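You operate a simulated robot arm through the tools that you are given. There is no shell and no other tool.

You are at the controls of a simulated robot arm. One attempt, no reset.

## Task
Fill the tub cold to the 20 cm mark and run the jets.
Fine: cold lever only, shut again; the hose end goes into the funnel for the fill, then back into the steel holder; jets for five seconds or more, then pump off; a cupful spilt at most.
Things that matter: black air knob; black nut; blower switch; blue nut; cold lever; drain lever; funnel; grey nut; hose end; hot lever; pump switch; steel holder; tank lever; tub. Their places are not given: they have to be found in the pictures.

It is judged by the outcome, as a careful person would: the job done as asked, and still so three seconds after it is handed in. It fails if anything else is knocked over, pushed out of place, dropped, spilled or broken.

## Robot
A 6-joint arm with a two-finger gripper, fixed in place. Base frame: the origin is at the foot of the arm, x ahead of it, y to its left, z up; the work surface is at about z = 0.9. Lengths are in m, angles in rad, forces in N, time in s.
It reaches about 1.298 m from its shoulder. Its first joint turns from -2.601 to 2.601 rad. Payload 1.57 kg.
The tool frame sits at the grasp point between the pads (the TCP): z along the fingers, y along the line on which they close. The tips reach 0.021 m beyond it. The gripper opens to 0.07 m. The gripper's body begins 0.05 m behind the TCP.
Orientation is that of the tool frame in the base frame, as a unit quaternion [x, y, z, w]. With the fingers straight down and closing along the base's y, the tool's x points along the base's -x, its y along +y and its z along -z.

## Interface
- The arm moves only by the tool drive_tool. Its argument "rows" is a list of rows, each a list of 3 entries, a list of its own where there are three numbers: the opening, from 0 (shut) to 1 (fully open), then the shift along the tool's x, y, z in m, then the turn, a rotation vector about the tool's x, y, z in rad. In form: [[gripper, [x, y, z], [wx, wy, wz]], ...]. A call has 1 to 20 rows; each row shifts and turns the commanded pose from where the row before left it, along the tool's axes as they then stand. Each row takes 0.2 s and may step no farther than 0.05 m and 0.15 rad from the row before; otherwise, or with a gripper value out of range, the whole call is refused. A pose out of reach is approached as far as the arm can. The call stops where the force on the tool passes 40 N (or 10 N more than at its start, if that is more) or the arm is blocked; 0.2 s more then pass. The fingers move at their own pace and stop on an object; they squeeze with about 26 N. The grip force told is the motor's: it shows also when the fingers shut on nothing. Time passes only in rows, and 0.2 s behind the last, so rows that do not move let the fingers close. The reply holds the time, the measured pose of the TCP, the force on the tool along the base axes, the opening and the grip force, in the units named above and with some noise, with the torque about the TCP (base axes, N m) and any sound that the robot's microphone picked up.
- Cameras (640 x 400 px; columns grow to the right, rows downward): "scene" is fixed at [0.2218, 0.6504, 1.6582]; the picture's right is [-0.88, -0.47, 0.00], its down [-0.26, 0.48, -0.84] and it looks along [0.39, -0.74, -0.55] (base axes); focal length 350 px, centre (320, 200). "wrist" rides on the gripper at [0.079, 0.004, -0.081] in the tool frame; the picture's right is [-0.05, 1.00, 0.00], its down [-0.67, -0.04, -0.74] and it looks along [-0.74, -0.04, 0.67] (tool axes); focal length 256 px, centre (320, 200).
- snapshot(camera): a new picture of that camera. No time passes.
- lift_body(by): slides the trunk up (or, below 0, down) by that many m; the arm rides with it, the base frame stays. It gives what a move gives, with no picture.
- point_at(camera, pixels): for up to 12 pixels [column, row] of the newest picture of that camera ("zoom" is the newest enlarged one), the place [x, y, z] in the base frame of the surface seen there, good to about 0.002 m. No time passes.
- zoom(camera, box): a new picture of the part [left, top, right, bottom] of that camera's present view, enlarged. No time passes.
- job_done(): hands the job in; it is judged then, once.

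Unless the task says otherwise, let go and move clear before handing in.

The tools are called by a JSON object that holds its "method" and its "body". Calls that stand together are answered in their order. drive_tool: Moves the arm, as the interface text tells. Its arguments: {"type":"object","properties":{"rows":{"type":"array","items":{"type":"array"}}},"required":["rows"]} The other tools are called the same way: lift_body (by) slides the trunk up or down; snapshot (camera) takes a picture; point_at (camera, pixels) gives the place of the surface under pixels of a picture; zoom (camera, box) takes an enlarged picture of a part of a camera's view; job_done () hands the job in.

At the start:

```text
clock: 0.0
position: [0.43, -0.5203, 1.2251]
ee_rot: [0.0, 1.0, 0.0, 0.0]
force: [0.6, -0.7, -0.2]
wrist_torque: [-0.01, -0.04, -0.04]
gripper_width: 0.07
finger_force: 0.1
trunk travel left (down, up): [-0.906, 0.064]
```

scene: 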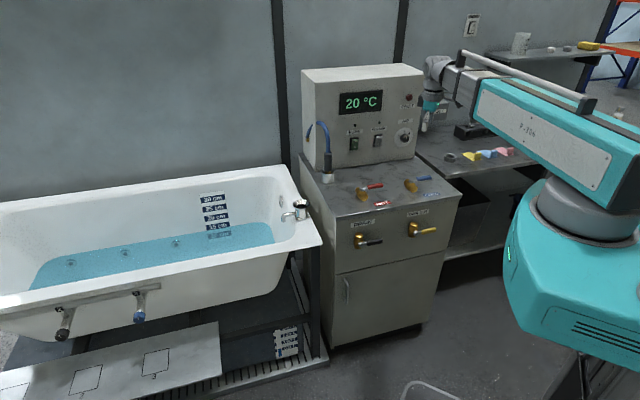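
wrist: 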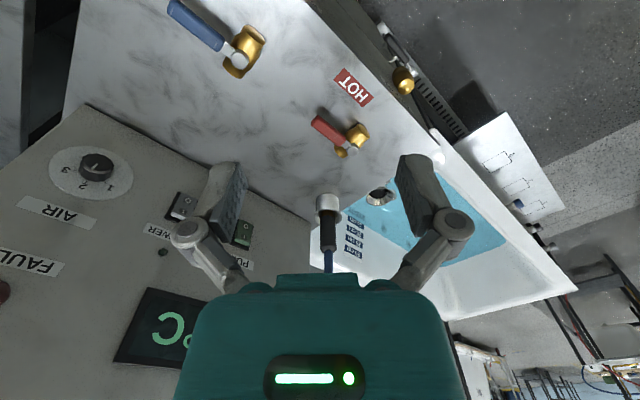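

The scene picture shows the tub at left with depth marks near (215,210), the control cabinet with switches near (355,145)/(378,140), the hose near (327,165) and levers at (365,187), (415,184), (365,240), (420,230). I'll zoom in on these to read the labels.

{"method": "zoom", "body": {"camera": "scene", "box": [290, 60, 470, 172]}}

{"method": "zoom", "body": {"camera": "scene", "box": [300, 160, 470, 266]}}

{"method": "zoom", "body": {"camera": "scene", "box": [170, 160, 340, 266]}}

{"method": "zoom", "body": {"camera": "scene", "box": [0, 250, 320, 400]}}

{"method": "zoom", "body": {"camera": "scene", "box": [400, 10, 640, 160]}}

```text
3.56 times, centred on (380, 116) of scene
```

zoom: 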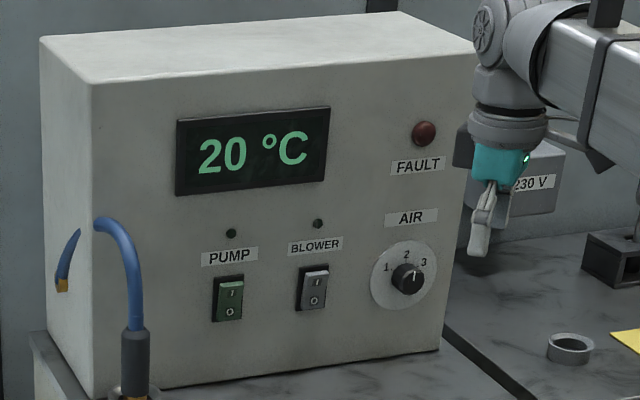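

```text
3.76 times, centred on (385, 213) of scene
```

zoom: 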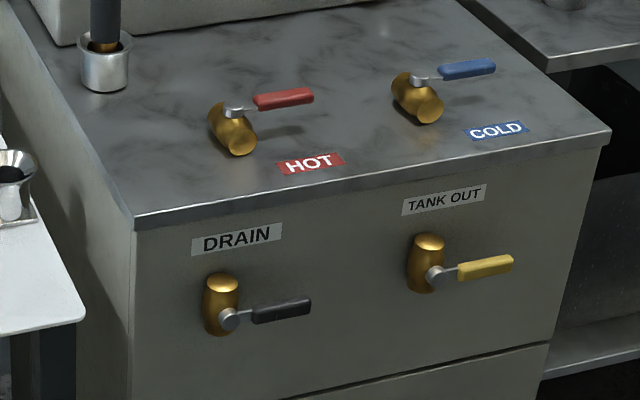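

```text
3.76 times, centred on (255, 213) of scene
```

zoom: 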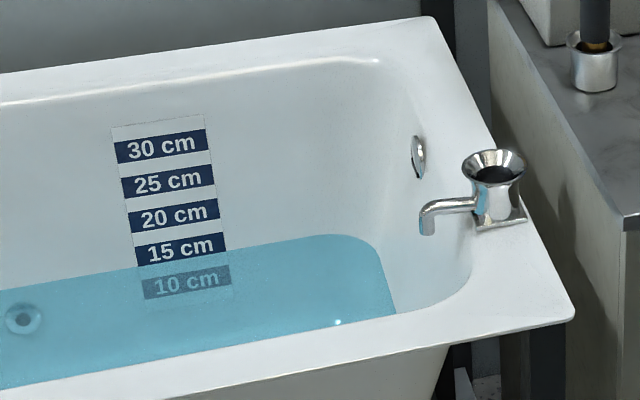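

```text
2.00 times, centred on (160, 325) of scene
```

zoom: 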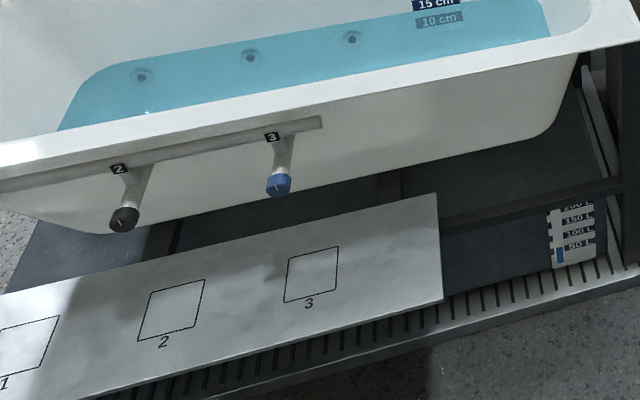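

```text
2.67 times, centred on (520, 85) of scene
```

zoom: 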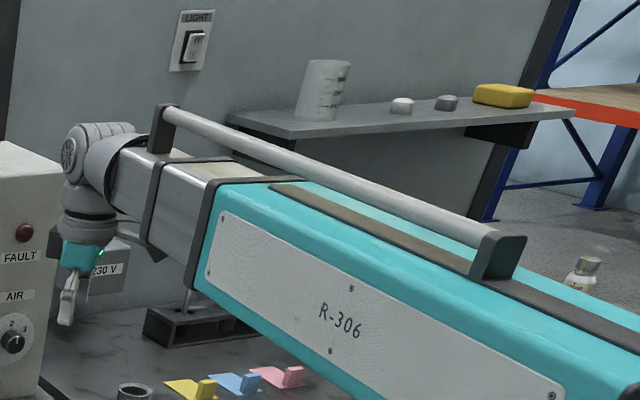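

The zooms read: PUMP and BLOWER switches, AIR knob, HOT (red), COLD (blue), DRAIN (black), TANK OUT (yellow) levers, a funnel with spout on the tub's rim, and water between the 10 and 15 cm marks. Next I get coordinates for these items from the scene camera.

{"method": "snapshot", "body": {"camera": "scene"}}

{"method": "point_at", "body": {"camera": "scene", "pixels": [[301, 206], [297, 217], [284, 216], [327, 178], [328, 155], [326, 166], [376, 185], [363, 187], [425, 179], [410, 181], [412, 188], [365, 197]]}}

{"method": "point_at", "body": {"camera": "scene", "pixels": [[354, 140], [354, 147], [378, 137], [378, 144], [404, 137], [375, 242], [426, 230], [361, 239], [411, 228], [300, 300], [63, 330], [139, 316]]}}

{"method": "point_at", "body": {"camera": "scene", "pixels": [[216, 211], [218, 220], [218, 228], [200, 245], [260, 235], [70, 265], [125, 252], [175, 243], [450, 157], [320, 243], [300, 170], [281, 201]]}}

```text
taken
```

scene: 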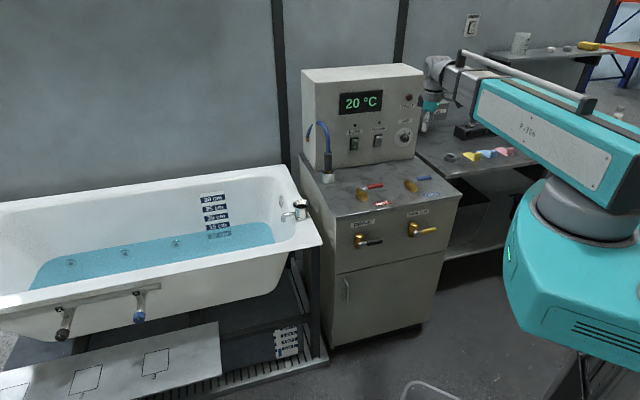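

```text
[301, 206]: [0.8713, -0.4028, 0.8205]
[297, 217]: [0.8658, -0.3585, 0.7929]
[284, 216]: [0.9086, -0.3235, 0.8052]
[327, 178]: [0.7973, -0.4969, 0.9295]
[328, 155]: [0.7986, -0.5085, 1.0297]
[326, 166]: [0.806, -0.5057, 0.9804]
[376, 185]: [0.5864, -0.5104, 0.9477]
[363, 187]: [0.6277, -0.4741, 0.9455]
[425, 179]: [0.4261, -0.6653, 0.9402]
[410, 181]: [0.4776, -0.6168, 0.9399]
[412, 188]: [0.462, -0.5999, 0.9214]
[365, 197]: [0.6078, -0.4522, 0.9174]
```

```text
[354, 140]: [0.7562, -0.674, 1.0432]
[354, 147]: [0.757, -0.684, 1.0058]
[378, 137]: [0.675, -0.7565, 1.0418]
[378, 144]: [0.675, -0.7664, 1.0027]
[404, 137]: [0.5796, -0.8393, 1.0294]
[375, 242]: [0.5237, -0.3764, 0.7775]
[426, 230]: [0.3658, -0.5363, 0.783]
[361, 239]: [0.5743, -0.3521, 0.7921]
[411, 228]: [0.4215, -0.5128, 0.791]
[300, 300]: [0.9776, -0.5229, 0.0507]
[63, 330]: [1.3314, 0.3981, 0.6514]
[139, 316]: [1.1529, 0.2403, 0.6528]
```

```text
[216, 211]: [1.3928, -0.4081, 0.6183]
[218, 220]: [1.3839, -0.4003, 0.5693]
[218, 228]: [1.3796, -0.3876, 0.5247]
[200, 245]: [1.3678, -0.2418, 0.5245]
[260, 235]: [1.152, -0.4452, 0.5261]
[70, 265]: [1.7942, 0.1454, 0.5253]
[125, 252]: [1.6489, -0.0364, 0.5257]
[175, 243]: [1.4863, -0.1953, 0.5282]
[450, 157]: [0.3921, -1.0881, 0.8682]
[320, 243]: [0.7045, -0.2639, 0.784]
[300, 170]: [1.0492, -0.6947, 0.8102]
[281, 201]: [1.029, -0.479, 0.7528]
```

The cabinet front runs along about (-0.72,-0.69), all four levers lie across their pipes (closed), and the water is at z≈0.5255 by the mark strip. I'll zoom tightly on the mark strip, the funnel and the hose to get precise geometry.

{"method": "zoom", "body": {"camera": "scene", "box": [190, 188, 254, 228]}}

{"method": "point_at", "body": {"camera": "zoom", "pixels": [[150, 112], [200, 150], [220, 210], [225, 250], [230, 280], [240, 310], [250, 340], [260, 370], [270, 390], [400, 390], [100, 330], [300, 300]]}}

{"method": "zoom", "body": {"camera": "scene", "box": [270, 185, 334, 225]}}

{"method": "zoom", "body": {"camera": "scene", "box": [290, 110, 370, 190]}}

```text
10.00 times, centred on (222, 208) of scene
```

zoom: 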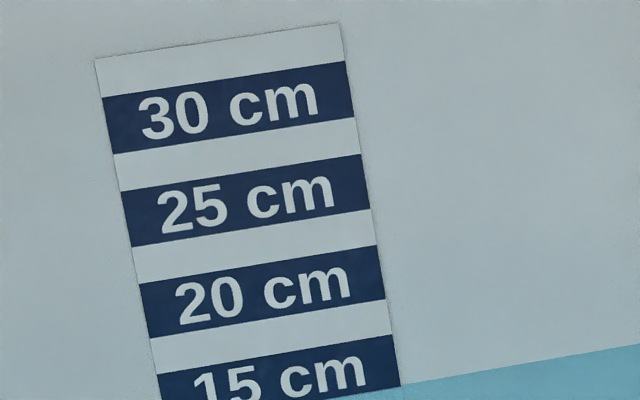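

```text
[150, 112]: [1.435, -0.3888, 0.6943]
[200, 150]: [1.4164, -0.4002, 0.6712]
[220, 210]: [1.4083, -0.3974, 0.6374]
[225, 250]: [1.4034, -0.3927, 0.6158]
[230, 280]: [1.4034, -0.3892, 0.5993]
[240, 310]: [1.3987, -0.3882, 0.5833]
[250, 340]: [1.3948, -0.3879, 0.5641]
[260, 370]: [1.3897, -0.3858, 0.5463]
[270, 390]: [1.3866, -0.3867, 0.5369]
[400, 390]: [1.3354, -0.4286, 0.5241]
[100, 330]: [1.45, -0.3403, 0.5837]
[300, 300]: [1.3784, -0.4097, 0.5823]
```

```text
10.00 times, centred on (302, 205) of scene
```

zoom: 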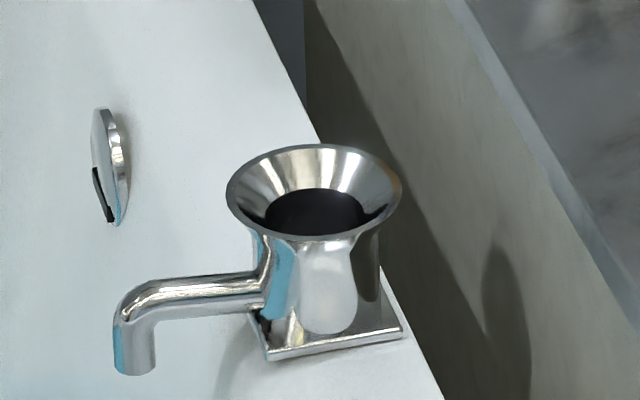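

```text
5.00 times, centred on (330, 150) of scene
```

zoom: 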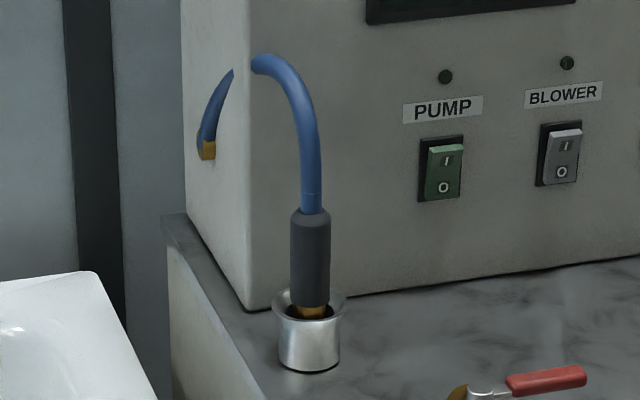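

The zooms show the 15 cm label just above the water line, the funnel's mouth at zoom (315,195), and the hose's grey grip standing in the steel holder. I'll measure each with its own zoom.

{"method": "zoom", "body": {"camera": "scene", "box": [270, 185, 334, 225]}}

{"method": "point_at", "body": {"camera": "zoom", "pixels": [[229, 185], [398, 195], [315, 148], [310, 237], [315, 210], [265, 210], [364, 210], [310, 192], [135, 360], [125, 320], [270, 355], [400, 330]]}}

{"method": "zoom", "body": {"camera": "scene", "box": [290, 110, 370, 190]}}

{"method": "point_at", "body": {"camera": "zoom", "pixels": [[310, 220], [312, 260], [312, 295], [314, 312], [308, 322], [342, 297], [276, 297], [310, 360], [311, 180], [290, 90], [265, 65], [210, 130]]}}

{"method": "zoom", "body": {"camera": "scene", "box": [190, 200, 254, 240]}}

{"method": "point_at", "body": {"camera": "zoom", "pixels": [[245, 55], [254, 99], [258, 122], [262, 147], [262, 178], [267, 203], [272, 228], [280, 260], [255, 35], [270, 250], [290, 300], [300, 340]]}}

```text
10.00 times, centred on (302, 205) of scene
```

zoom: 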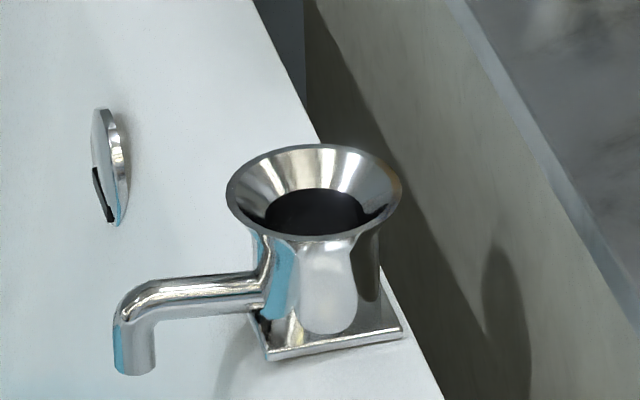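

```text
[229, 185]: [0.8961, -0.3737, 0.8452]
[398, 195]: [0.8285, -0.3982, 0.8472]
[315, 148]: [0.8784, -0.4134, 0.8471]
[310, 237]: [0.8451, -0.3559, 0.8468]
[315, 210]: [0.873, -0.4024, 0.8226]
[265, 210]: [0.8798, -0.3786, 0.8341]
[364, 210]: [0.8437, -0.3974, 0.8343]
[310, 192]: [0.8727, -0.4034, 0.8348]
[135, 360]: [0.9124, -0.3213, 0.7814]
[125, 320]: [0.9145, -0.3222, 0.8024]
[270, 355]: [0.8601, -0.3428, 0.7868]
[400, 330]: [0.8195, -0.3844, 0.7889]
```

```text
5.00 times, centred on (330, 150) of scene
```

zoom: 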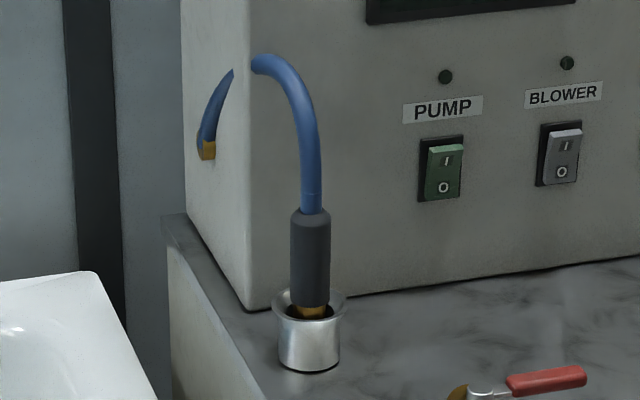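

```text
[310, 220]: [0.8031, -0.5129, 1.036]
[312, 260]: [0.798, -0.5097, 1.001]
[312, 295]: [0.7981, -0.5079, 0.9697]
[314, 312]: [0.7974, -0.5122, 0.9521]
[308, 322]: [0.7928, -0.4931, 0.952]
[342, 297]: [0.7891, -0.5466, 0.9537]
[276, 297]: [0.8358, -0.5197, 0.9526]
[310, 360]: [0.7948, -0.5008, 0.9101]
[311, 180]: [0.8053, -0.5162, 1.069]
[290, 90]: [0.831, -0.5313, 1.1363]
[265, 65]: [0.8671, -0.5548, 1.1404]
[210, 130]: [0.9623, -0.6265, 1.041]
```

```text
10.00 times, centred on (222, 220) of scene
```

zoom: 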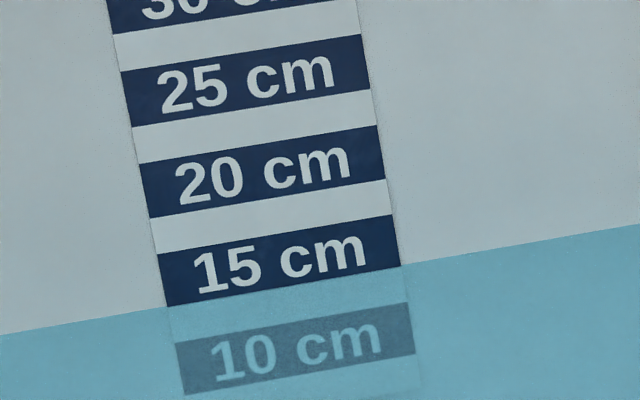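

```text
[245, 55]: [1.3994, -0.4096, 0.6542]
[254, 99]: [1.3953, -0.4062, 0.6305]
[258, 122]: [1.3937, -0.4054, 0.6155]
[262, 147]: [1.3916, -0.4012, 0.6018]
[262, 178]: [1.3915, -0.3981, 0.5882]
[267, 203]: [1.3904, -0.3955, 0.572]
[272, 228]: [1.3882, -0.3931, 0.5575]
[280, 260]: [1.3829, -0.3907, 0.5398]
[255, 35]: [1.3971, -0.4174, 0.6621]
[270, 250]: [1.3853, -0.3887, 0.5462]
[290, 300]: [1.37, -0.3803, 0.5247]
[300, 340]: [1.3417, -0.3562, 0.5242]
```

Measured: funnel rim centre ≈(0.862,-0.385), z 0.847, radius 0.036; hose grip centre ≈(0.806,-0.524), z 0.96–1.04; the 20 cm label is centred at z≈0.588. Next I check the side-bench ring at (450,157), the tub-side nuts and the levers.

{"method": "zoom", "body": {"camera": "scene", "box": [420, 120, 540, 195]}}

{"method": "zoom", "body": {"camera": "scene", "box": [0, 270, 176, 380]}}

{"method": "zoom", "body": {"camera": "scene", "box": [395, 170, 459, 210]}}

{"method": "point_at", "body": {"camera": "zoom", "pixels": [[150, 95], [190, 83], [215, 80], [260, 75], [300, 72], [335, 68], [130, 120], [170, 150], [200, 175], [250, 200], [340, 85], [220, 95]]}}

{"method": "snapshot", "body": {"camera": "wrist"}}

```text
5.33 times, centred on (480, 158) of scene
```

zoom: 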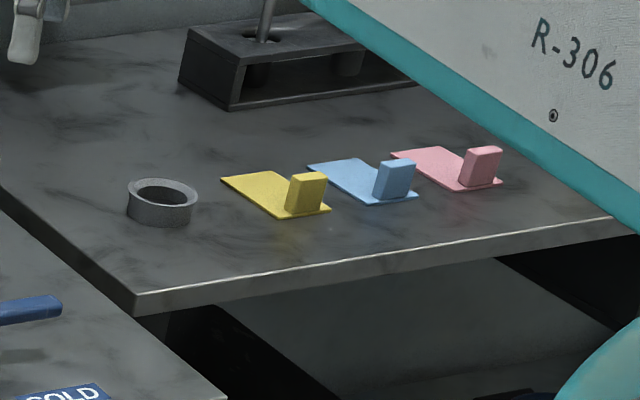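

```text
3.64 times, centred on (88, 325) of scene
```

zoom: 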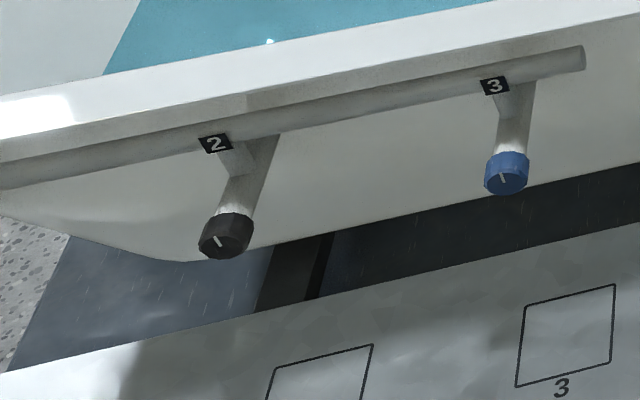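

```text
10.00 times, centred on (427, 190) of scene
```

zoom: 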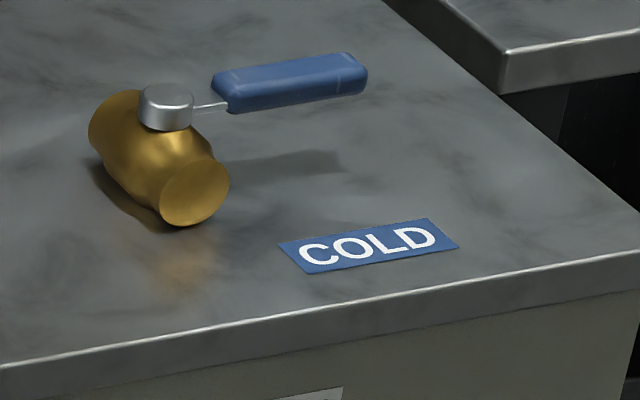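

```text
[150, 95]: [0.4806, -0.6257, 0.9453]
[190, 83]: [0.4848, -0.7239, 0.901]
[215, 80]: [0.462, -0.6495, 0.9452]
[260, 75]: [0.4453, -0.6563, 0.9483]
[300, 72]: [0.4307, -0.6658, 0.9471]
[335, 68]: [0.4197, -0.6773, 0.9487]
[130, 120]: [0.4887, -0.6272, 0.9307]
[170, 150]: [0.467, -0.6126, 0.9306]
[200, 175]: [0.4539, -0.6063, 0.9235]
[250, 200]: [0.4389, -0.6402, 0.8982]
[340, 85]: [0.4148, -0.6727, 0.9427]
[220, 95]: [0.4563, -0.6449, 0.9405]
```

```text
taken
```

wrist: 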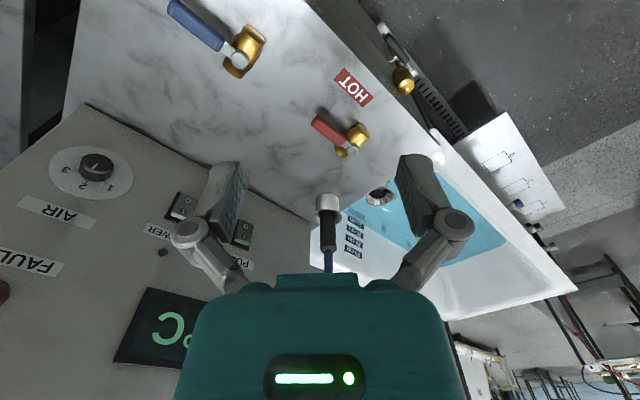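

The cold lever's pivot is ≈(0.479,-0.623,0.945) with the handle running to ≈(0.417,-0.676), closed across the brass body. The wrist view shows the tub's outer ports near (520,205)–(550,247), so I zoom there to check port 1's nut.

{"method": "zoom", "body": {"camera": "wrist", "box": [480, 170, 608, 250]}}

{"method": "zoom", "body": {"camera": "wrist", "box": [300, 150, 460, 250]}}

{"method": "zoom", "body": {"camera": "scene", "box": [250, 310, 340, 366]}}

```text
5.00 times, centred on (544, 210) of wrist
```

zoom: 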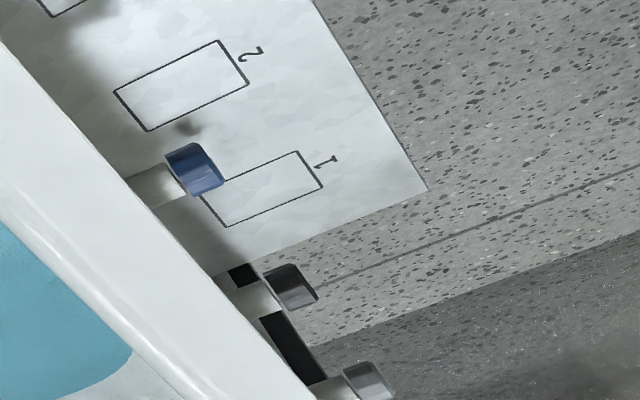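

```text
4.00 times, centred on (380, 200) of wrist
```

zoom: 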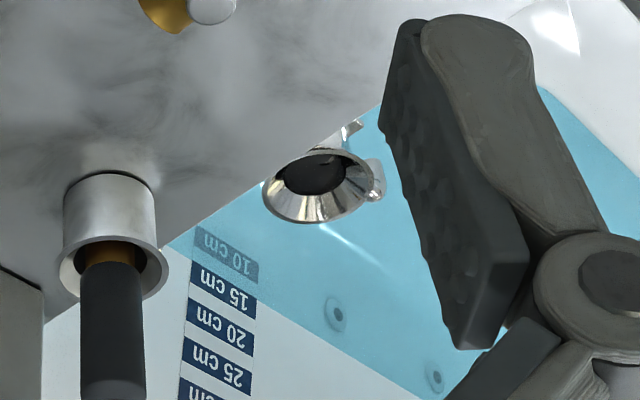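

```text
7.11 times, centred on (295, 338) of scene
```

zoom: 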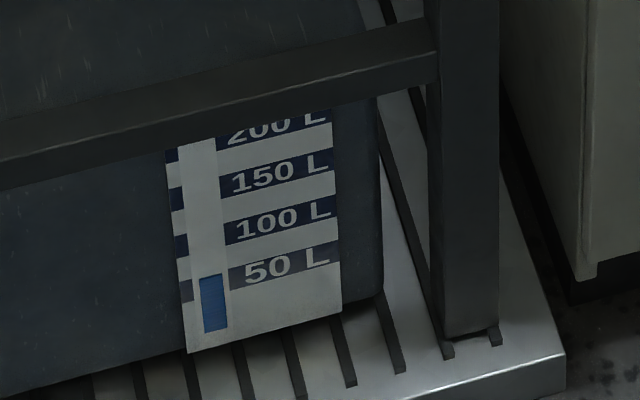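

All three nuts (blue, black, grey) are fitted on ports 3, 2, 1, and every lever is closed, so those can be left alone. I'll now yaw the tool toward the hose and tilt the fingers to 45° in place, high above the bench.

{"method": "drive_tool", "body": {"rows": [[1, [0, 0, 0], [0, 0, 0.1292]], [1, [0, 0, 0], [0, 0, 0.1292]], [1, [0, 0, 0], [0, 0, 0.1292]], [1, [0, 0, 0], [0, 0, 0.1292]], [1, [0, 0, 0], [0, 0, 0.1292]], [1, [0, 0, 0], [0, -0.131, 0]], [1, [0, 0, 0], [0, -0.131, 0]], [1, [0, 0, 0], [0, -0.131, 0]], [1, [0, 0, 0], [0, -0.131, 0]], [1, [0, 0, 0], [0, -0.131, 0]], [1, [0, 0, 0], [0, -0.131, 0]]]}}

{"method": "snapshot", "body": {"camera": "scene"}}

{"method": "snapshot", "body": {"camera": "wrist"}}

```text
clock: 2.4
position: [0.4294, -0.5192, 1.2788]
ee_rot: [0.294, 0.876, -0.122, 0.364]
force: [0.2, 0.2, 0.0]
wrist_torque: [-0.01, 0.04, -0.01]
gripper_width: 0.0697
finger_force: 0.1
out of reach, approached as far as the arm can: row 7, 8, 9, 10, 11
trunk travel left (down, up): [-0.906, 0.064]
```

```text
taken
```

scene: 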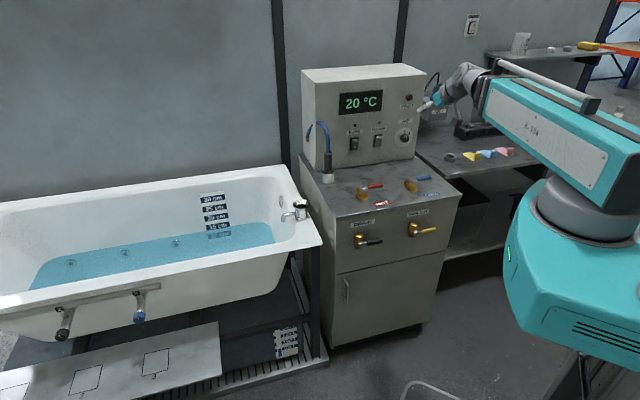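

```text
taken
```

wrist: 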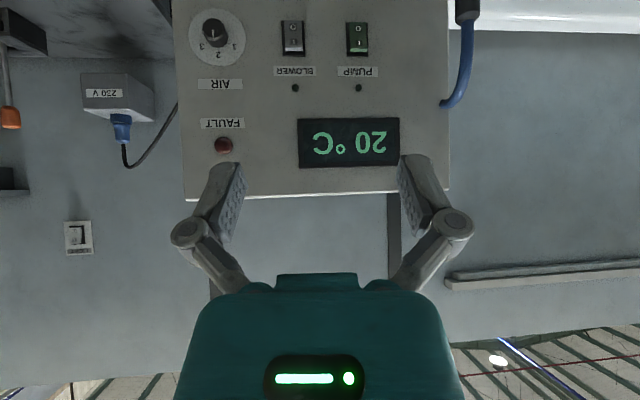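

The orientation came out as wanted (tool z ≈ (0.57,-0.43,-0.71)), though the arm sits 5 cm high because the pose was too close to its base. I'll shift outward, high above the bench, toward a point in front of the hose, then re-check.

{"method": "drive_tool", "body": {"rows": [[1, [-0.0148, 0.0283, 0.0148], [0, 0, 0]], [1, [-0.0148, 0.0283, 0.0148], [0, 0, 0]], [1, [-0.0148, 0.0283, 0.0148], [0, 0, 0]], [1, [-0.0148, 0.0283, 0.0148], [0, 0, 0]], [1, [-0.0148, 0.0283, 0.0148], [0, 0, 0]], [1, [-0.0148, 0.0283, 0.0148], [0, 0, 0]], [1, [-0.0148, 0.0283, 0.0148], [0, 0, 0]], [1, [-0.0148, 0.0283, 0.0148], [0, 0, 0]]]}}

{"method": "snapshot", "body": {"camera": "scene"}}

{"method": "snapshot", "body": {"camera": "wrist"}}

```text
clock: 4.2
position: [0.6998, -0.4391, 1.2788]
ee_rot: [0.293, 0.877, -0.122, 0.362]
force: [-0.1, -0.3, -1.4]
wrist_torque: [0.05, -0.03, 0.06]
gripper_width: 0.0701
finger_force: 0.0
trunk travel left (down, up): [-0.906, 0.064]
```

```text
taken
```

scene: 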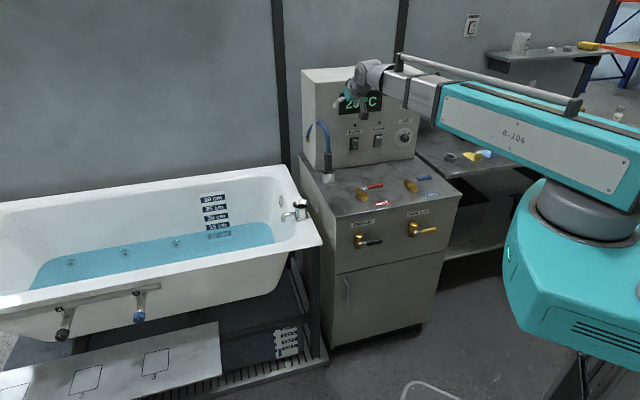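

```text
taken
```

wrist: 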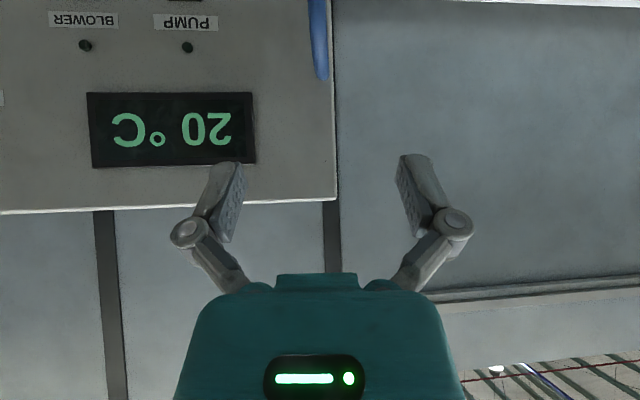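

The tool is at (0.70,-0.44,1.279), clear of everything, with the console in front in the wrist view. I'll descend to a pre-grasp point about 12 cm back from the hose grip.

{"method": "drive_tool", "body": {"rows": [[1, [0.0181, -0.0009, 0.0325], [0, 0, 0]], [1, [0.0181, -0.0009, 0.0325], [0, 0, 0]], [1, [0.0181, -0.0009, 0.0325], [0, 0, 0]], [1, [0.0181, -0.0009, 0.0325], [0, 0, 0]], [1, [0.0181, -0.0009, 0.0325], [0, 0, 0]]]}}

{"method": "snapshot", "body": {"camera": "scene"}}

{"method": "snapshot", "body": {"camera": "wrist"}}

```text
clock: 5.4
position: [0.7354, -0.4691, 1.2796]
ee_rot: [0.293, 0.876, -0.121, 0.363]
force: [-0.6, -1.0, -0.4]
wrist_torque: [0.03, -0.01, -0.02]
gripper_width: 0.07
finger_force: 0.1
out of reach, approached as far as the arm can: row 1, 2, 3, 4, 5
trunk travel left (down, up): [-0.906, 0.064]
```

```text
taken
```

scene: 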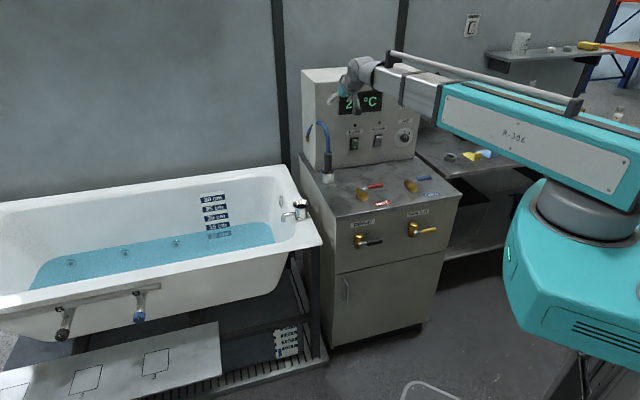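

```text
taken
```

wrist: 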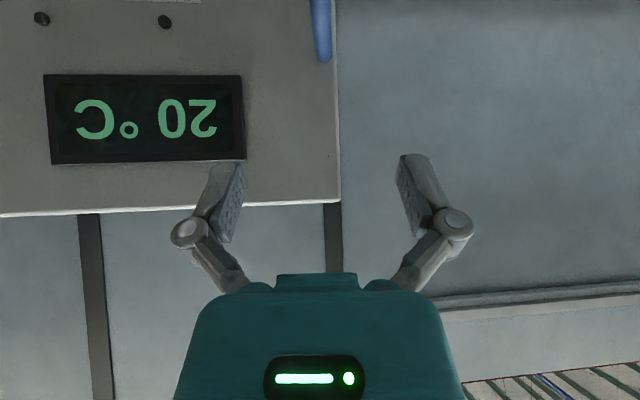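

The replies show the arm keeps its own height (wrist centre at z≈1.41): vertical travel comes from the trunk, not from drive_tool. The TCP is already at the pre-grasp xy (0.735,-0.469), so I'll lower the trunk in two steps while watching the force.

{"method": "lift_body", "body": {"by": -0.15}}

{"method": "snapshot", "body": {"camera": "scene"}}

{"method": "snapshot", "body": {"camera": "wrist"}}

```text
clock: 7.2
position: [0.7348, -0.4706, 1.1296]
ee_rot: [0.293, 0.876, -0.122, 0.363]
force: [-0.2, -0.4, -0.7]
wrist_torque: [-0.01, -0.01, 0.0]
gripper_width: 0.0699
finger_force: 0.0
trunk travel left (down, up): [-0.756, 0.214]
```

```text
taken
```

scene: 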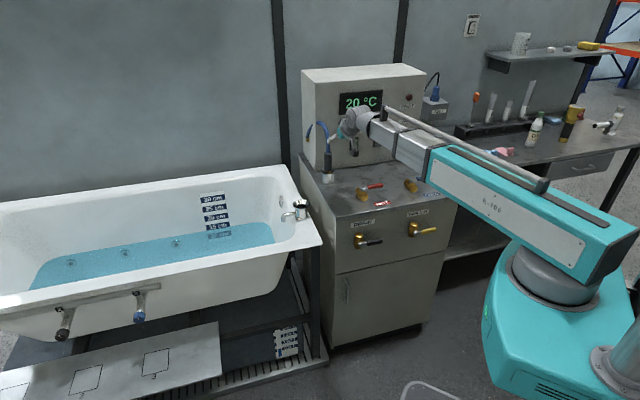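

```text
taken
```

wrist: 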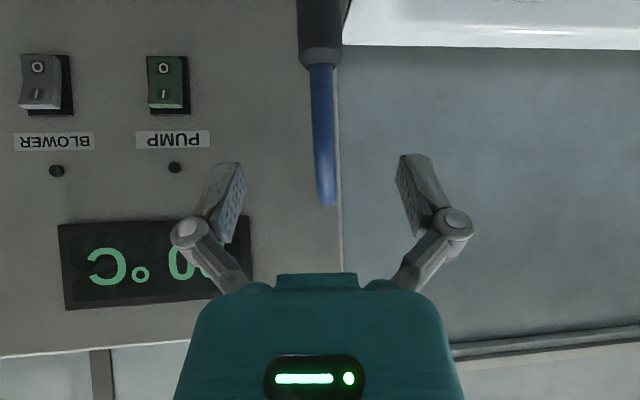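

The trunk dropped 0.15 m cleanly and the hose grip shows nearly centred in the wrist view at (320,30). I'll measure it from the wrist camera before going lower.

{"method": "point_at", "body": {"camera": "wrist", "pixels": [[320, 10], [320, 35], [300, 35], [341, 35], [320, 55], [320, 68], [312, 75], [333, 75], [322, 120], [325, 190], [165, 95], [165, 68]]}}

{"method": "lift_body", "body": {"by": -0.09}}

{"method": "snapshot", "body": {"camera": "wrist"}}

{"method": "snapshot", "body": {"camera": "scene"}}

```text
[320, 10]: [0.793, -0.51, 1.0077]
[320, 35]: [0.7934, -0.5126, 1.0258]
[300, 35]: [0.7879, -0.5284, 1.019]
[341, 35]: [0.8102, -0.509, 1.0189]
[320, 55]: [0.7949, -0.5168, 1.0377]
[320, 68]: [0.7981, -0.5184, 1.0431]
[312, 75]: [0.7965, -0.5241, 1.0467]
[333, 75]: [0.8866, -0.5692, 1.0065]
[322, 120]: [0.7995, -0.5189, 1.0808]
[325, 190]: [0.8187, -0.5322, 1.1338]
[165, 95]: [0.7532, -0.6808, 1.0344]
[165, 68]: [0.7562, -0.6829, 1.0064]
```

```text
clock: 8.4
position: [0.7355, -0.4704, 1.0393]
ee_rot: [0.294, 0.876, -0.122, 0.362]
force: [-0.6, -0.4, -0.2]
wrist_torque: [0.01, 0.01, 0.01]
gripper_width: 0.0701
finger_force: 0.0
trunk travel left (down, up): [-0.666, 0.304]
```

```text
taken
```

wrist: 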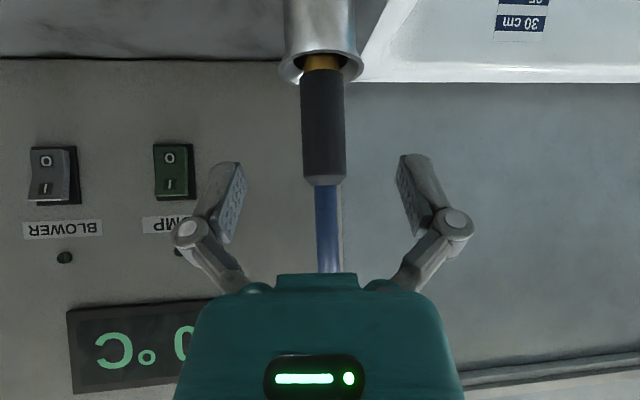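

```text
taken
```

scene: 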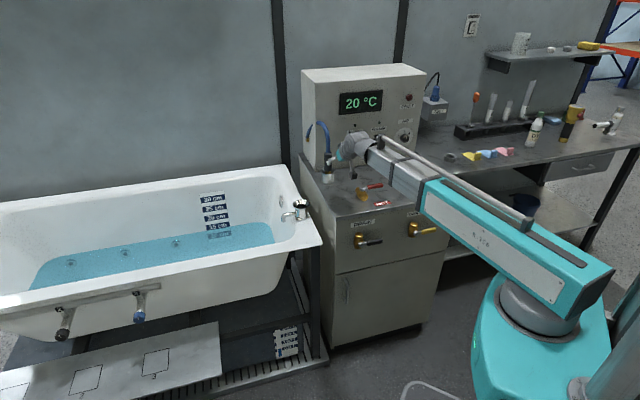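

The grip's centre works out at ≈(0.806,-0.521), straight ahead of the TCP by 0.087 m with 2 mm of sideways offset. I'll drop to z≈1.01 and advance horizontally with open fingers around it.

{"method": "lift_body", "body": {"by": -0.03}}

{"method": "drive_tool", "body": {"rows": [[1, [-0.0154, 0.0005, 0.0154], [0, 0, 0]], [1, [-0.0154, 0.0005, 0.0154], [0, 0, 0]], [1, [-0.0154, 0.0005, 0.0154], [0, 0, 0]], [1, [-0.0154, 0.0005, 0.0154], [0, 0, 0]]]}}

{"method": "snapshot", "body": {"camera": "wrist"}}

{"method": "zoom", "body": {"camera": "scene", "box": [290, 110, 370, 190]}}

```text
clock: 9.2
position: [0.7341, -0.4692, 1.0099]
ee_rot: [0.292, 0.876, -0.121, 0.364]
force: [0.9, 0.6, 0.3]
wrist_torque: [-0.02, 0.01, -0.02]
gripper_width: 0.0703
finger_force: 0.0
trunk travel left (down, up): [-0.636, 0.334]
```

```text
clock: 10.2
position: [0.8063, -0.5214, 1.0091]
ee_rot: [0.292, 0.876, -0.122, 0.364]
force: [0.0, -0.4, -0.2]
wrist_torque: [0.02, -0.02, 0.01]
gripper_width: 0.0699
finger_force: 0.0
trunk travel left (down, up): [-0.636, 0.334]
```

```text
taken
```

wrist: 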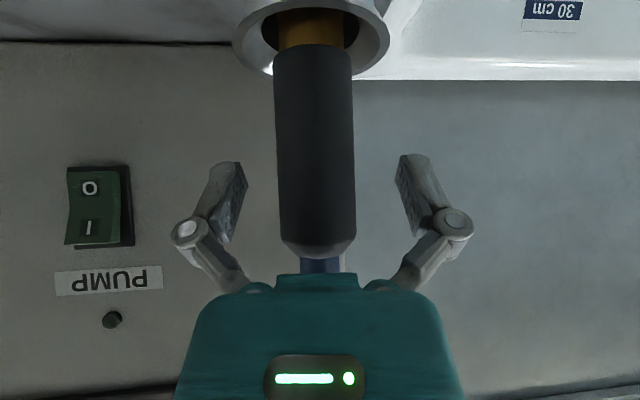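

```text
5.00 times, centred on (330, 150) of scene
```

zoom: 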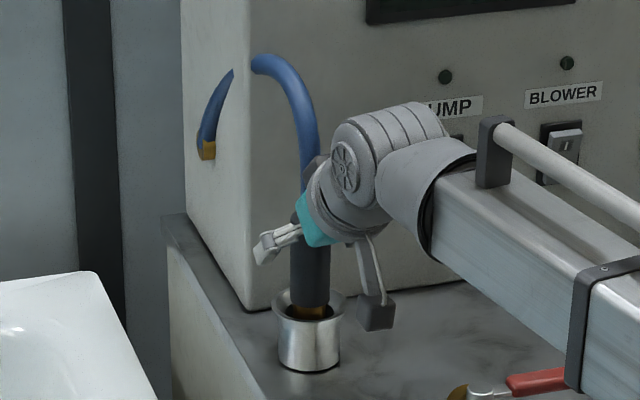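

The grip sits centred between the open fingers in the wrist view (275–355 columns), and the measured TCP is (0.806,-0.521,1.009). I'll close on it now.

{"method": "drive_tool", "body": {"rows": [[0, [0, 0, 0], [0, 0, 0]], [0, [0, 0, 0], [0, 0, 0]], [0, [0, 0, 0], [0, 0, 0]], [0, [0, 0, 0], [0, 0, 0]]]}}

{"method": "snapshot", "body": {"camera": "wrist"}}

```text
clock: 11.2
position: [0.8062, -0.5207, 1.0086]
ee_rot: [0.293, 0.876, -0.122, 0.365]
force: [-1.2, 0.0, 4.9]
wrist_torque: [0.02, 0.03, 0.0]
gripper_width: 0.0322
finger_force: 26.3
trunk travel left (down, up): [-0.636, 0.334]
```

```text
taken
```

wrist: 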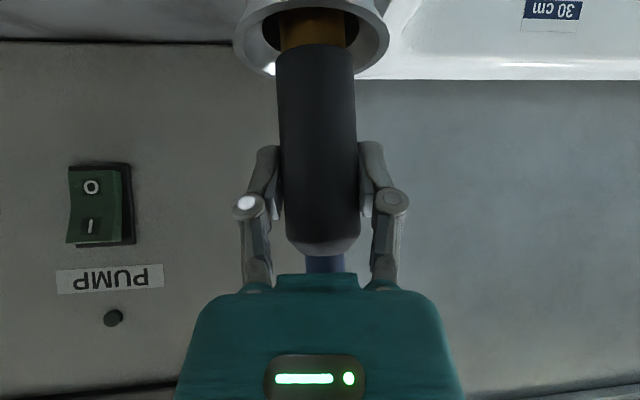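

The fingers stopped at 0.032 m with 26 N, so the grip is held. I'll raise the trunk 0.1 m to draw the nozzle out of the holder and check its length.

{"method": "lift_body", "body": {"by": 0.1}}

{"method": "snapshot", "body": {"camera": "wrist"}}

{"method": "zoom", "body": {"camera": "scene", "box": [260, 110, 388, 230]}}

```text
clock: 12.5
position: [0.8067, -0.5203, 1.1083]
ee_rot: [0.294, 0.876, -0.122, 0.363]
force: [0.0, -0.1, -1.2]
wrist_torque: [0.01, 0.02, -0.01]
gripper_width: 0.0321
finger_force: 26.5
trunk travel left (down, up): [-0.736, 0.234]
```

```text
taken
```

wrist: 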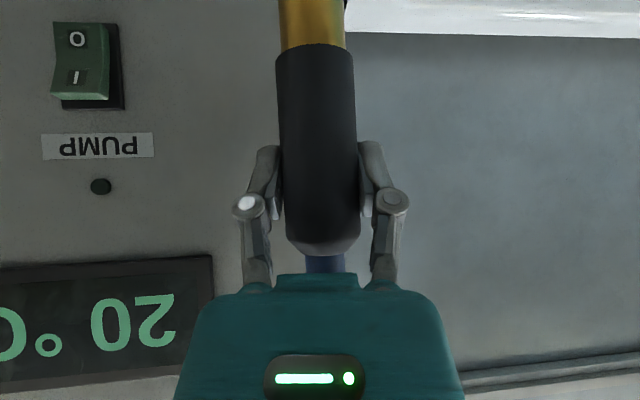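

```text
3.33 times, centred on (324, 170) of scene
```

zoom: 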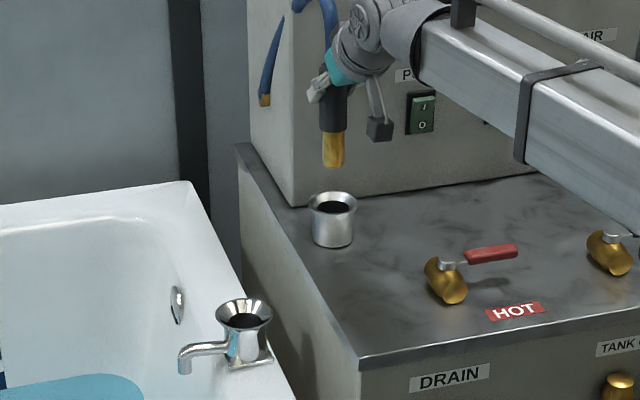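

The hose end hangs free above the holder, with a brass nozzle about 5 cm long at zoom (333,150). I'll measure the nozzle tip, the empty holder and the funnel again from this zoom.

{"method": "point_at", "body": {"camera": "zoom", "pixels": [[333, 163], [333, 150], [332, 134], [332, 120], [309, 205], [356, 205], [333, 192], [333, 213], [220, 315], [270, 318], [247, 300], [244, 332]]}}

{"method": "zoom", "body": {"camera": "scene", "box": [300, 120, 364, 190]}}

{"method": "point_at", "body": {"camera": "zoom", "pixels": [[335, 160], [335, 140], [335, 170], [335, 173]]}}

```text
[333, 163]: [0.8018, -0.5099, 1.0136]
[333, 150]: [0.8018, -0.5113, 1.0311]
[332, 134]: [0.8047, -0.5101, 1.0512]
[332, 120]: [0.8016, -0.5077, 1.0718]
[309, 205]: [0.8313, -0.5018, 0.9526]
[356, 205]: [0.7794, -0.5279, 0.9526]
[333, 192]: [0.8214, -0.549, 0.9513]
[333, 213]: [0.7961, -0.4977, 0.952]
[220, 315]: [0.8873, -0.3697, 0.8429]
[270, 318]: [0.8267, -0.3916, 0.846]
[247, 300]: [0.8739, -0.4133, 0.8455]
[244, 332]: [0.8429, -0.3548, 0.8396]
```

```text
5.71 times, centred on (332, 155) of scene
```

zoom: 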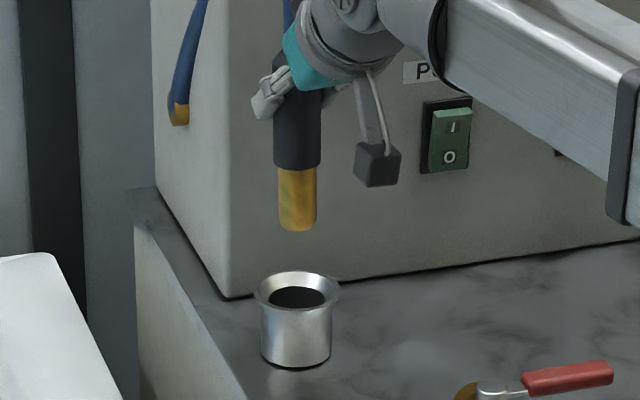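

```text
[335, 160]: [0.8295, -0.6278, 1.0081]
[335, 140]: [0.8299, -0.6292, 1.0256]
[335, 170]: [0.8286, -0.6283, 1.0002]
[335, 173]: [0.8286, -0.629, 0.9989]
```

The nozzle is 5 cm long with its tip at z≈1.008 (TCP 1.108), and the holder centre ≈(0.807,-0.522) agrees with the original TCP, which I'll reuse for the return. I'll check the bench's left edge for clearance of the camera box before moving over the funnel.

{"method": "snapshot", "body": {"camera": "scene"}}

{"method": "point_at", "body": {"camera": "scene", "pixels": [[309, 168], [314, 178], [322, 192], [330, 207], [336, 217], [345, 217], [308, 178], [316, 195]]}}

```text
taken
```

scene: 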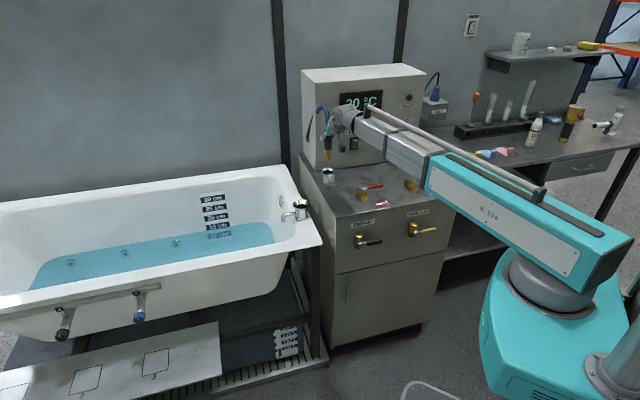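

```text
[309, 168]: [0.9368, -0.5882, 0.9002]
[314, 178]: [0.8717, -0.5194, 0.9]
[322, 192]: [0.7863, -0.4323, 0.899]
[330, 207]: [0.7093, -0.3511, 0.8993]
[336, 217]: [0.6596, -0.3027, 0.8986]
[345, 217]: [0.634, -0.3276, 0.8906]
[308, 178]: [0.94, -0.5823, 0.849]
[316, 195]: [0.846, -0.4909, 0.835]
```

The bench's left edge lies about 8 cm from the funnel, so the hand and camera box have room there. I'll carry the hose end sideways at the current height to above the funnel at ≈(0.861,-0.384).

{"method": "drive_tool", "body": {"rows": [[0, [0.0045, 0.0238, -0.0045], [0, 0, 0]], [0, [0.0045, 0.0238, -0.0045], [0, 0, 0]], [0, [0.0045, 0.0238, -0.0045], [0, 0, 0]], [0, [0.0045, 0.0238, -0.0045], [0, 0, 0]], [0, [0.0045, 0.0238, -0.0045], [0, 0, 0]], [0, [0.0045, 0.0238, -0.0045], [0, 0, 0]]]}}

{"method": "snapshot", "body": {"camera": "wrist"}}

{"method": "zoom", "body": {"camera": "scene", "box": [250, 120, 346, 230]}}

```text
clock: 13.9
position: [0.8618, -0.3836, 1.1094]
ee_rot: [0.293, 0.876, -0.121, 0.362]
force: [-0.3, -0.7, -1.6]
wrist_torque: [-0.02, -0.01, -0.01]
gripper_width: 0.0323
finger_force: 26.2
trunk travel left (down, up): [-0.736, 0.234]
```

```text
taken
```

wrist: 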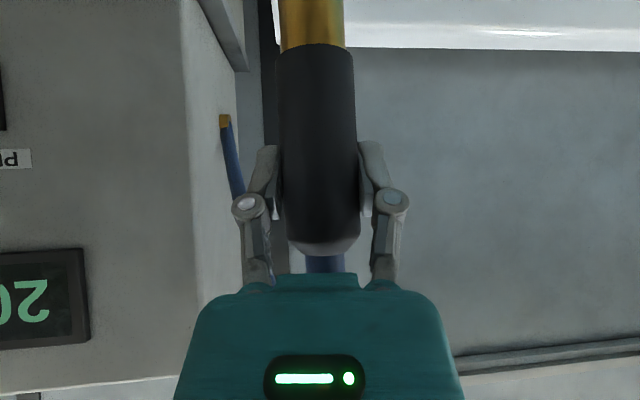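

```text
3.64 times, centred on (298, 175) of scene
```

zoom: 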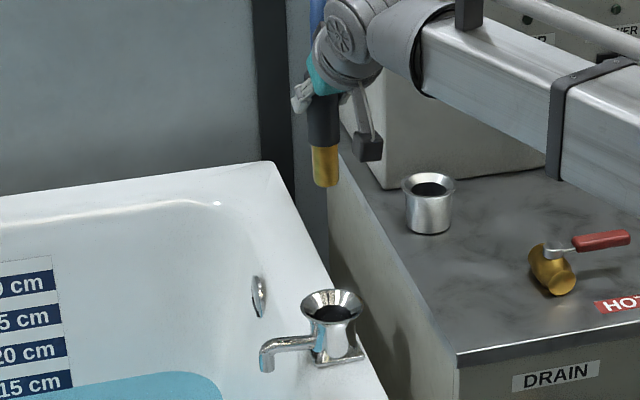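

The hose end is now over the funnel at TCP (0.862,-0.384) and the scene shows the nozzle lined up with the mouth. I'll lower 0.14 m so the tip is 2 cm above the rim, then check alignment.

{"method": "lift_body", "body": {"by": -0.14}}

{"method": "snapshot", "body": {"camera": "wrist"}}

{"method": "zoom", "body": {"camera": "scene", "box": [260, 160, 340, 230]}}

{"method": "snapshot", "body": {"camera": "scene"}}

```text
clock: 15.6
position: [0.8606, -0.3839, 0.9701]
ee_rot: [0.293, 0.876, -0.122, 0.363]
force: [-0.5, 0.3, -1.6]
wrist_torque: [-0.01, -0.02, 0.0]
gripper_width: 0.0324
finger_force: 26.4
trunk travel left (down, up): [-0.596, 0.374]
```

```text
taken
```

wrist: 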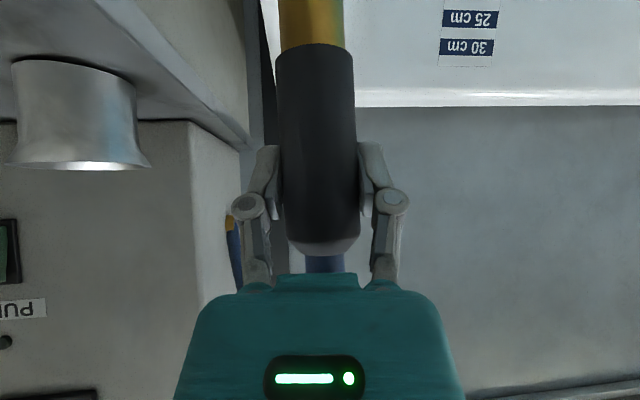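

```text
5.71 times, centred on (300, 195) of scene
```

zoom: 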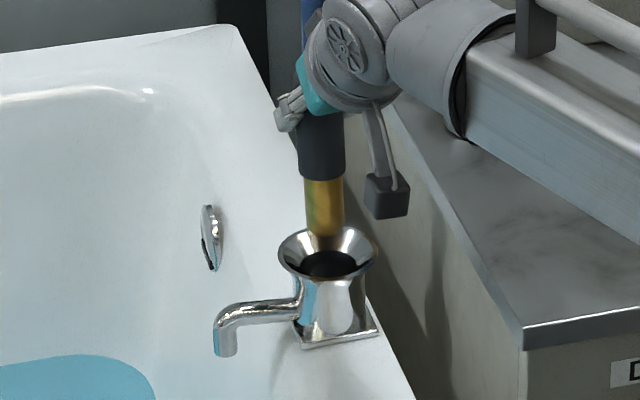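

```text
taken
```

scene: 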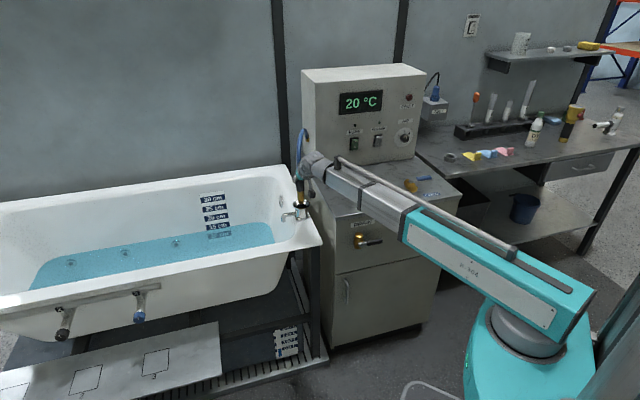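

The nozzle is 2 cm above the mouth, its centre at zoom column 326 against the hole's 330, i.e. within ~3 mm sideways. I'll measure nozzle and rim points to check the depth direction too.

{"method": "zoom", "body": {"camera": "scene", "box": [276, 180, 332, 215]}}

{"method": "point_at", "body": {"camera": "zoom", "pixels": [[330, 60], [330, 100], [310, 60], [350, 60], [198, 180], [378, 195], [240, 222], [340, 228], [280, 232], [300, 185], [340, 200], [290, 215]]}}

```text
11.43 times, centred on (304, 198) of scene
```

zoom: 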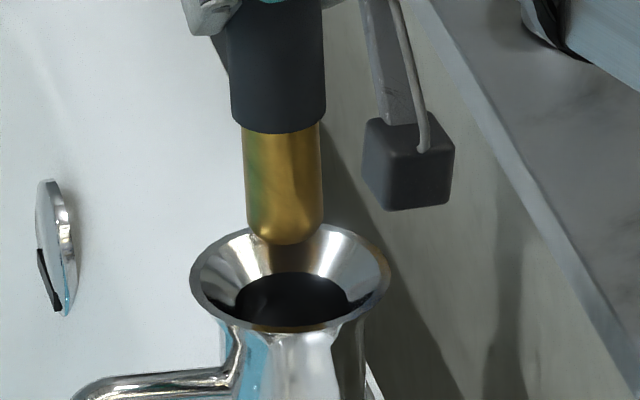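

```text
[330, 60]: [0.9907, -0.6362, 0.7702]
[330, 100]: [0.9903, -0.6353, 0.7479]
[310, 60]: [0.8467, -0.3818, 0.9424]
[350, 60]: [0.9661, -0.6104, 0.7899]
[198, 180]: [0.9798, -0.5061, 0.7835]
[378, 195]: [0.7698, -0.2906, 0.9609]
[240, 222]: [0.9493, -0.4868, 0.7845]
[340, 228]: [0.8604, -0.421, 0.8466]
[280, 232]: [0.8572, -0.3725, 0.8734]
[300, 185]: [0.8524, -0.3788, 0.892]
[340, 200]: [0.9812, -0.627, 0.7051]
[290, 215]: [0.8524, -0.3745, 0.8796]
```

The tip's lower end shows at zoom (287,243) and the mouth spans columns 190–390. I'll query the rim extremes and nozzle edges in the same zoom.

{"method": "point_at", "body": {"camera": "zoom", "pixels": [[192, 280], [388, 280], [230, 237], [352, 235], [240, 322], [345, 322], [290, 331], [237, 298], [345, 298], [248, 170], [320, 170], [284, 170]]}}

```text
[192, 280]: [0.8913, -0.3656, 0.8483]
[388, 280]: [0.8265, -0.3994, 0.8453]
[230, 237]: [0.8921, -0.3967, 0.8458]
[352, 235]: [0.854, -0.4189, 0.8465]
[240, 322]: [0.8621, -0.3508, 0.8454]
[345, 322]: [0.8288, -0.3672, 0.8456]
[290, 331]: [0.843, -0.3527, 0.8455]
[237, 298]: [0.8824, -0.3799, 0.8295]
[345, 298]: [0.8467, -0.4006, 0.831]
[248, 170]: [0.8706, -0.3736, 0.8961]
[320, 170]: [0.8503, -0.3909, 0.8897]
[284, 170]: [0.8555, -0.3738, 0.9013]
```

The rim centre (0.859,-0.383) and nozzle axis (0.860,-0.382) agree within 2 mm. I'll lower the nozzle into the funnel 5 cm and then in small steps, watching the vertical force.

{"method": "lift_body", "body": {"by": -0.05}}

{"method": "zoom", "body": {"camera": "scene", "box": [260, 160, 340, 230]}}

{"method": "snapshot", "body": {"camera": "wrist"}}

```text
clock: 16.5
position: [0.8612, -0.3839, 0.9188]
ee_rot: [0.294, 0.876, -0.122, 0.362]
force: [0.5, 0.1, -0.3]
wrist_torque: [0.0, 0.01, 0.01]
gripper_width: 0.032
finger_force: 26.0
trunk travel left (down, up): [-0.546, 0.424]
```

```text
5.71 times, centred on (300, 195) of scene
```

zoom: 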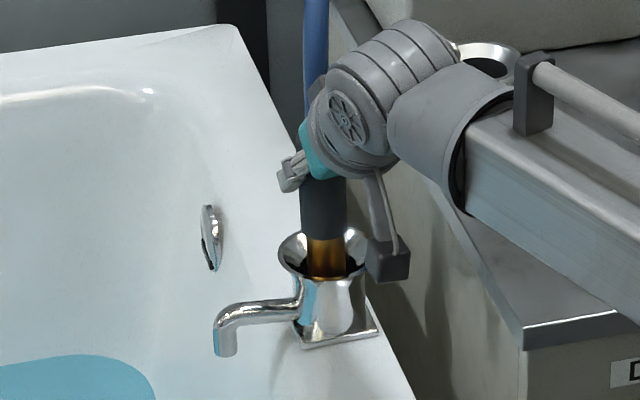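

```text
taken
```

wrist: 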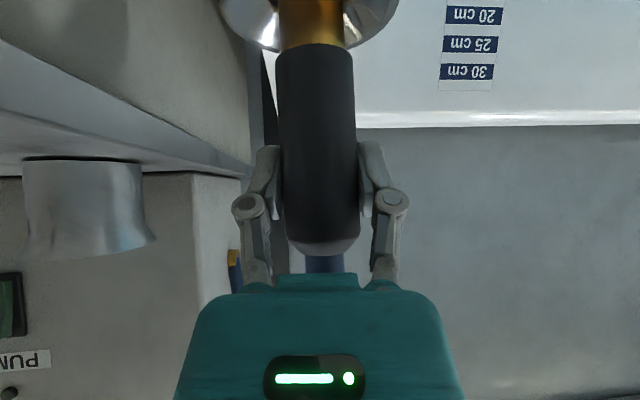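

The nozzle is inside the funnel mouth with no contact force. I'll continue down in 8 mm and 5 mm steps to find the seat.

{"method": "lift_body", "body": {"by": -0.008}}

{"method": "lift_body", "body": {"by": -0.005}}

```text
clock: 17.0
position: [0.8614, -0.3848, 0.9102]
ee_rot: [0.294, 0.876, -0.122, 0.362]
force: [-0.4, 0.4, -0.6]
wrist_torque: [-0.01, 0.0, -0.02]
gripper_width: 0.0321
finger_force: 25.6
trunk travel left (down, up): [-0.538, 0.432]
```

```text
clock: 17.6
position: [0.8617, -0.3844, 0.906]
ee_rot: [0.293, 0.877, -0.12, 0.363]
force: [0.7, -1.0, -1.8]
wrist_torque: [0.0, 0.03, -0.04]
gripper_width: 0.0324
finger_force: 25.9
trunk travel left (down, up): [-0.533, 0.437]
```

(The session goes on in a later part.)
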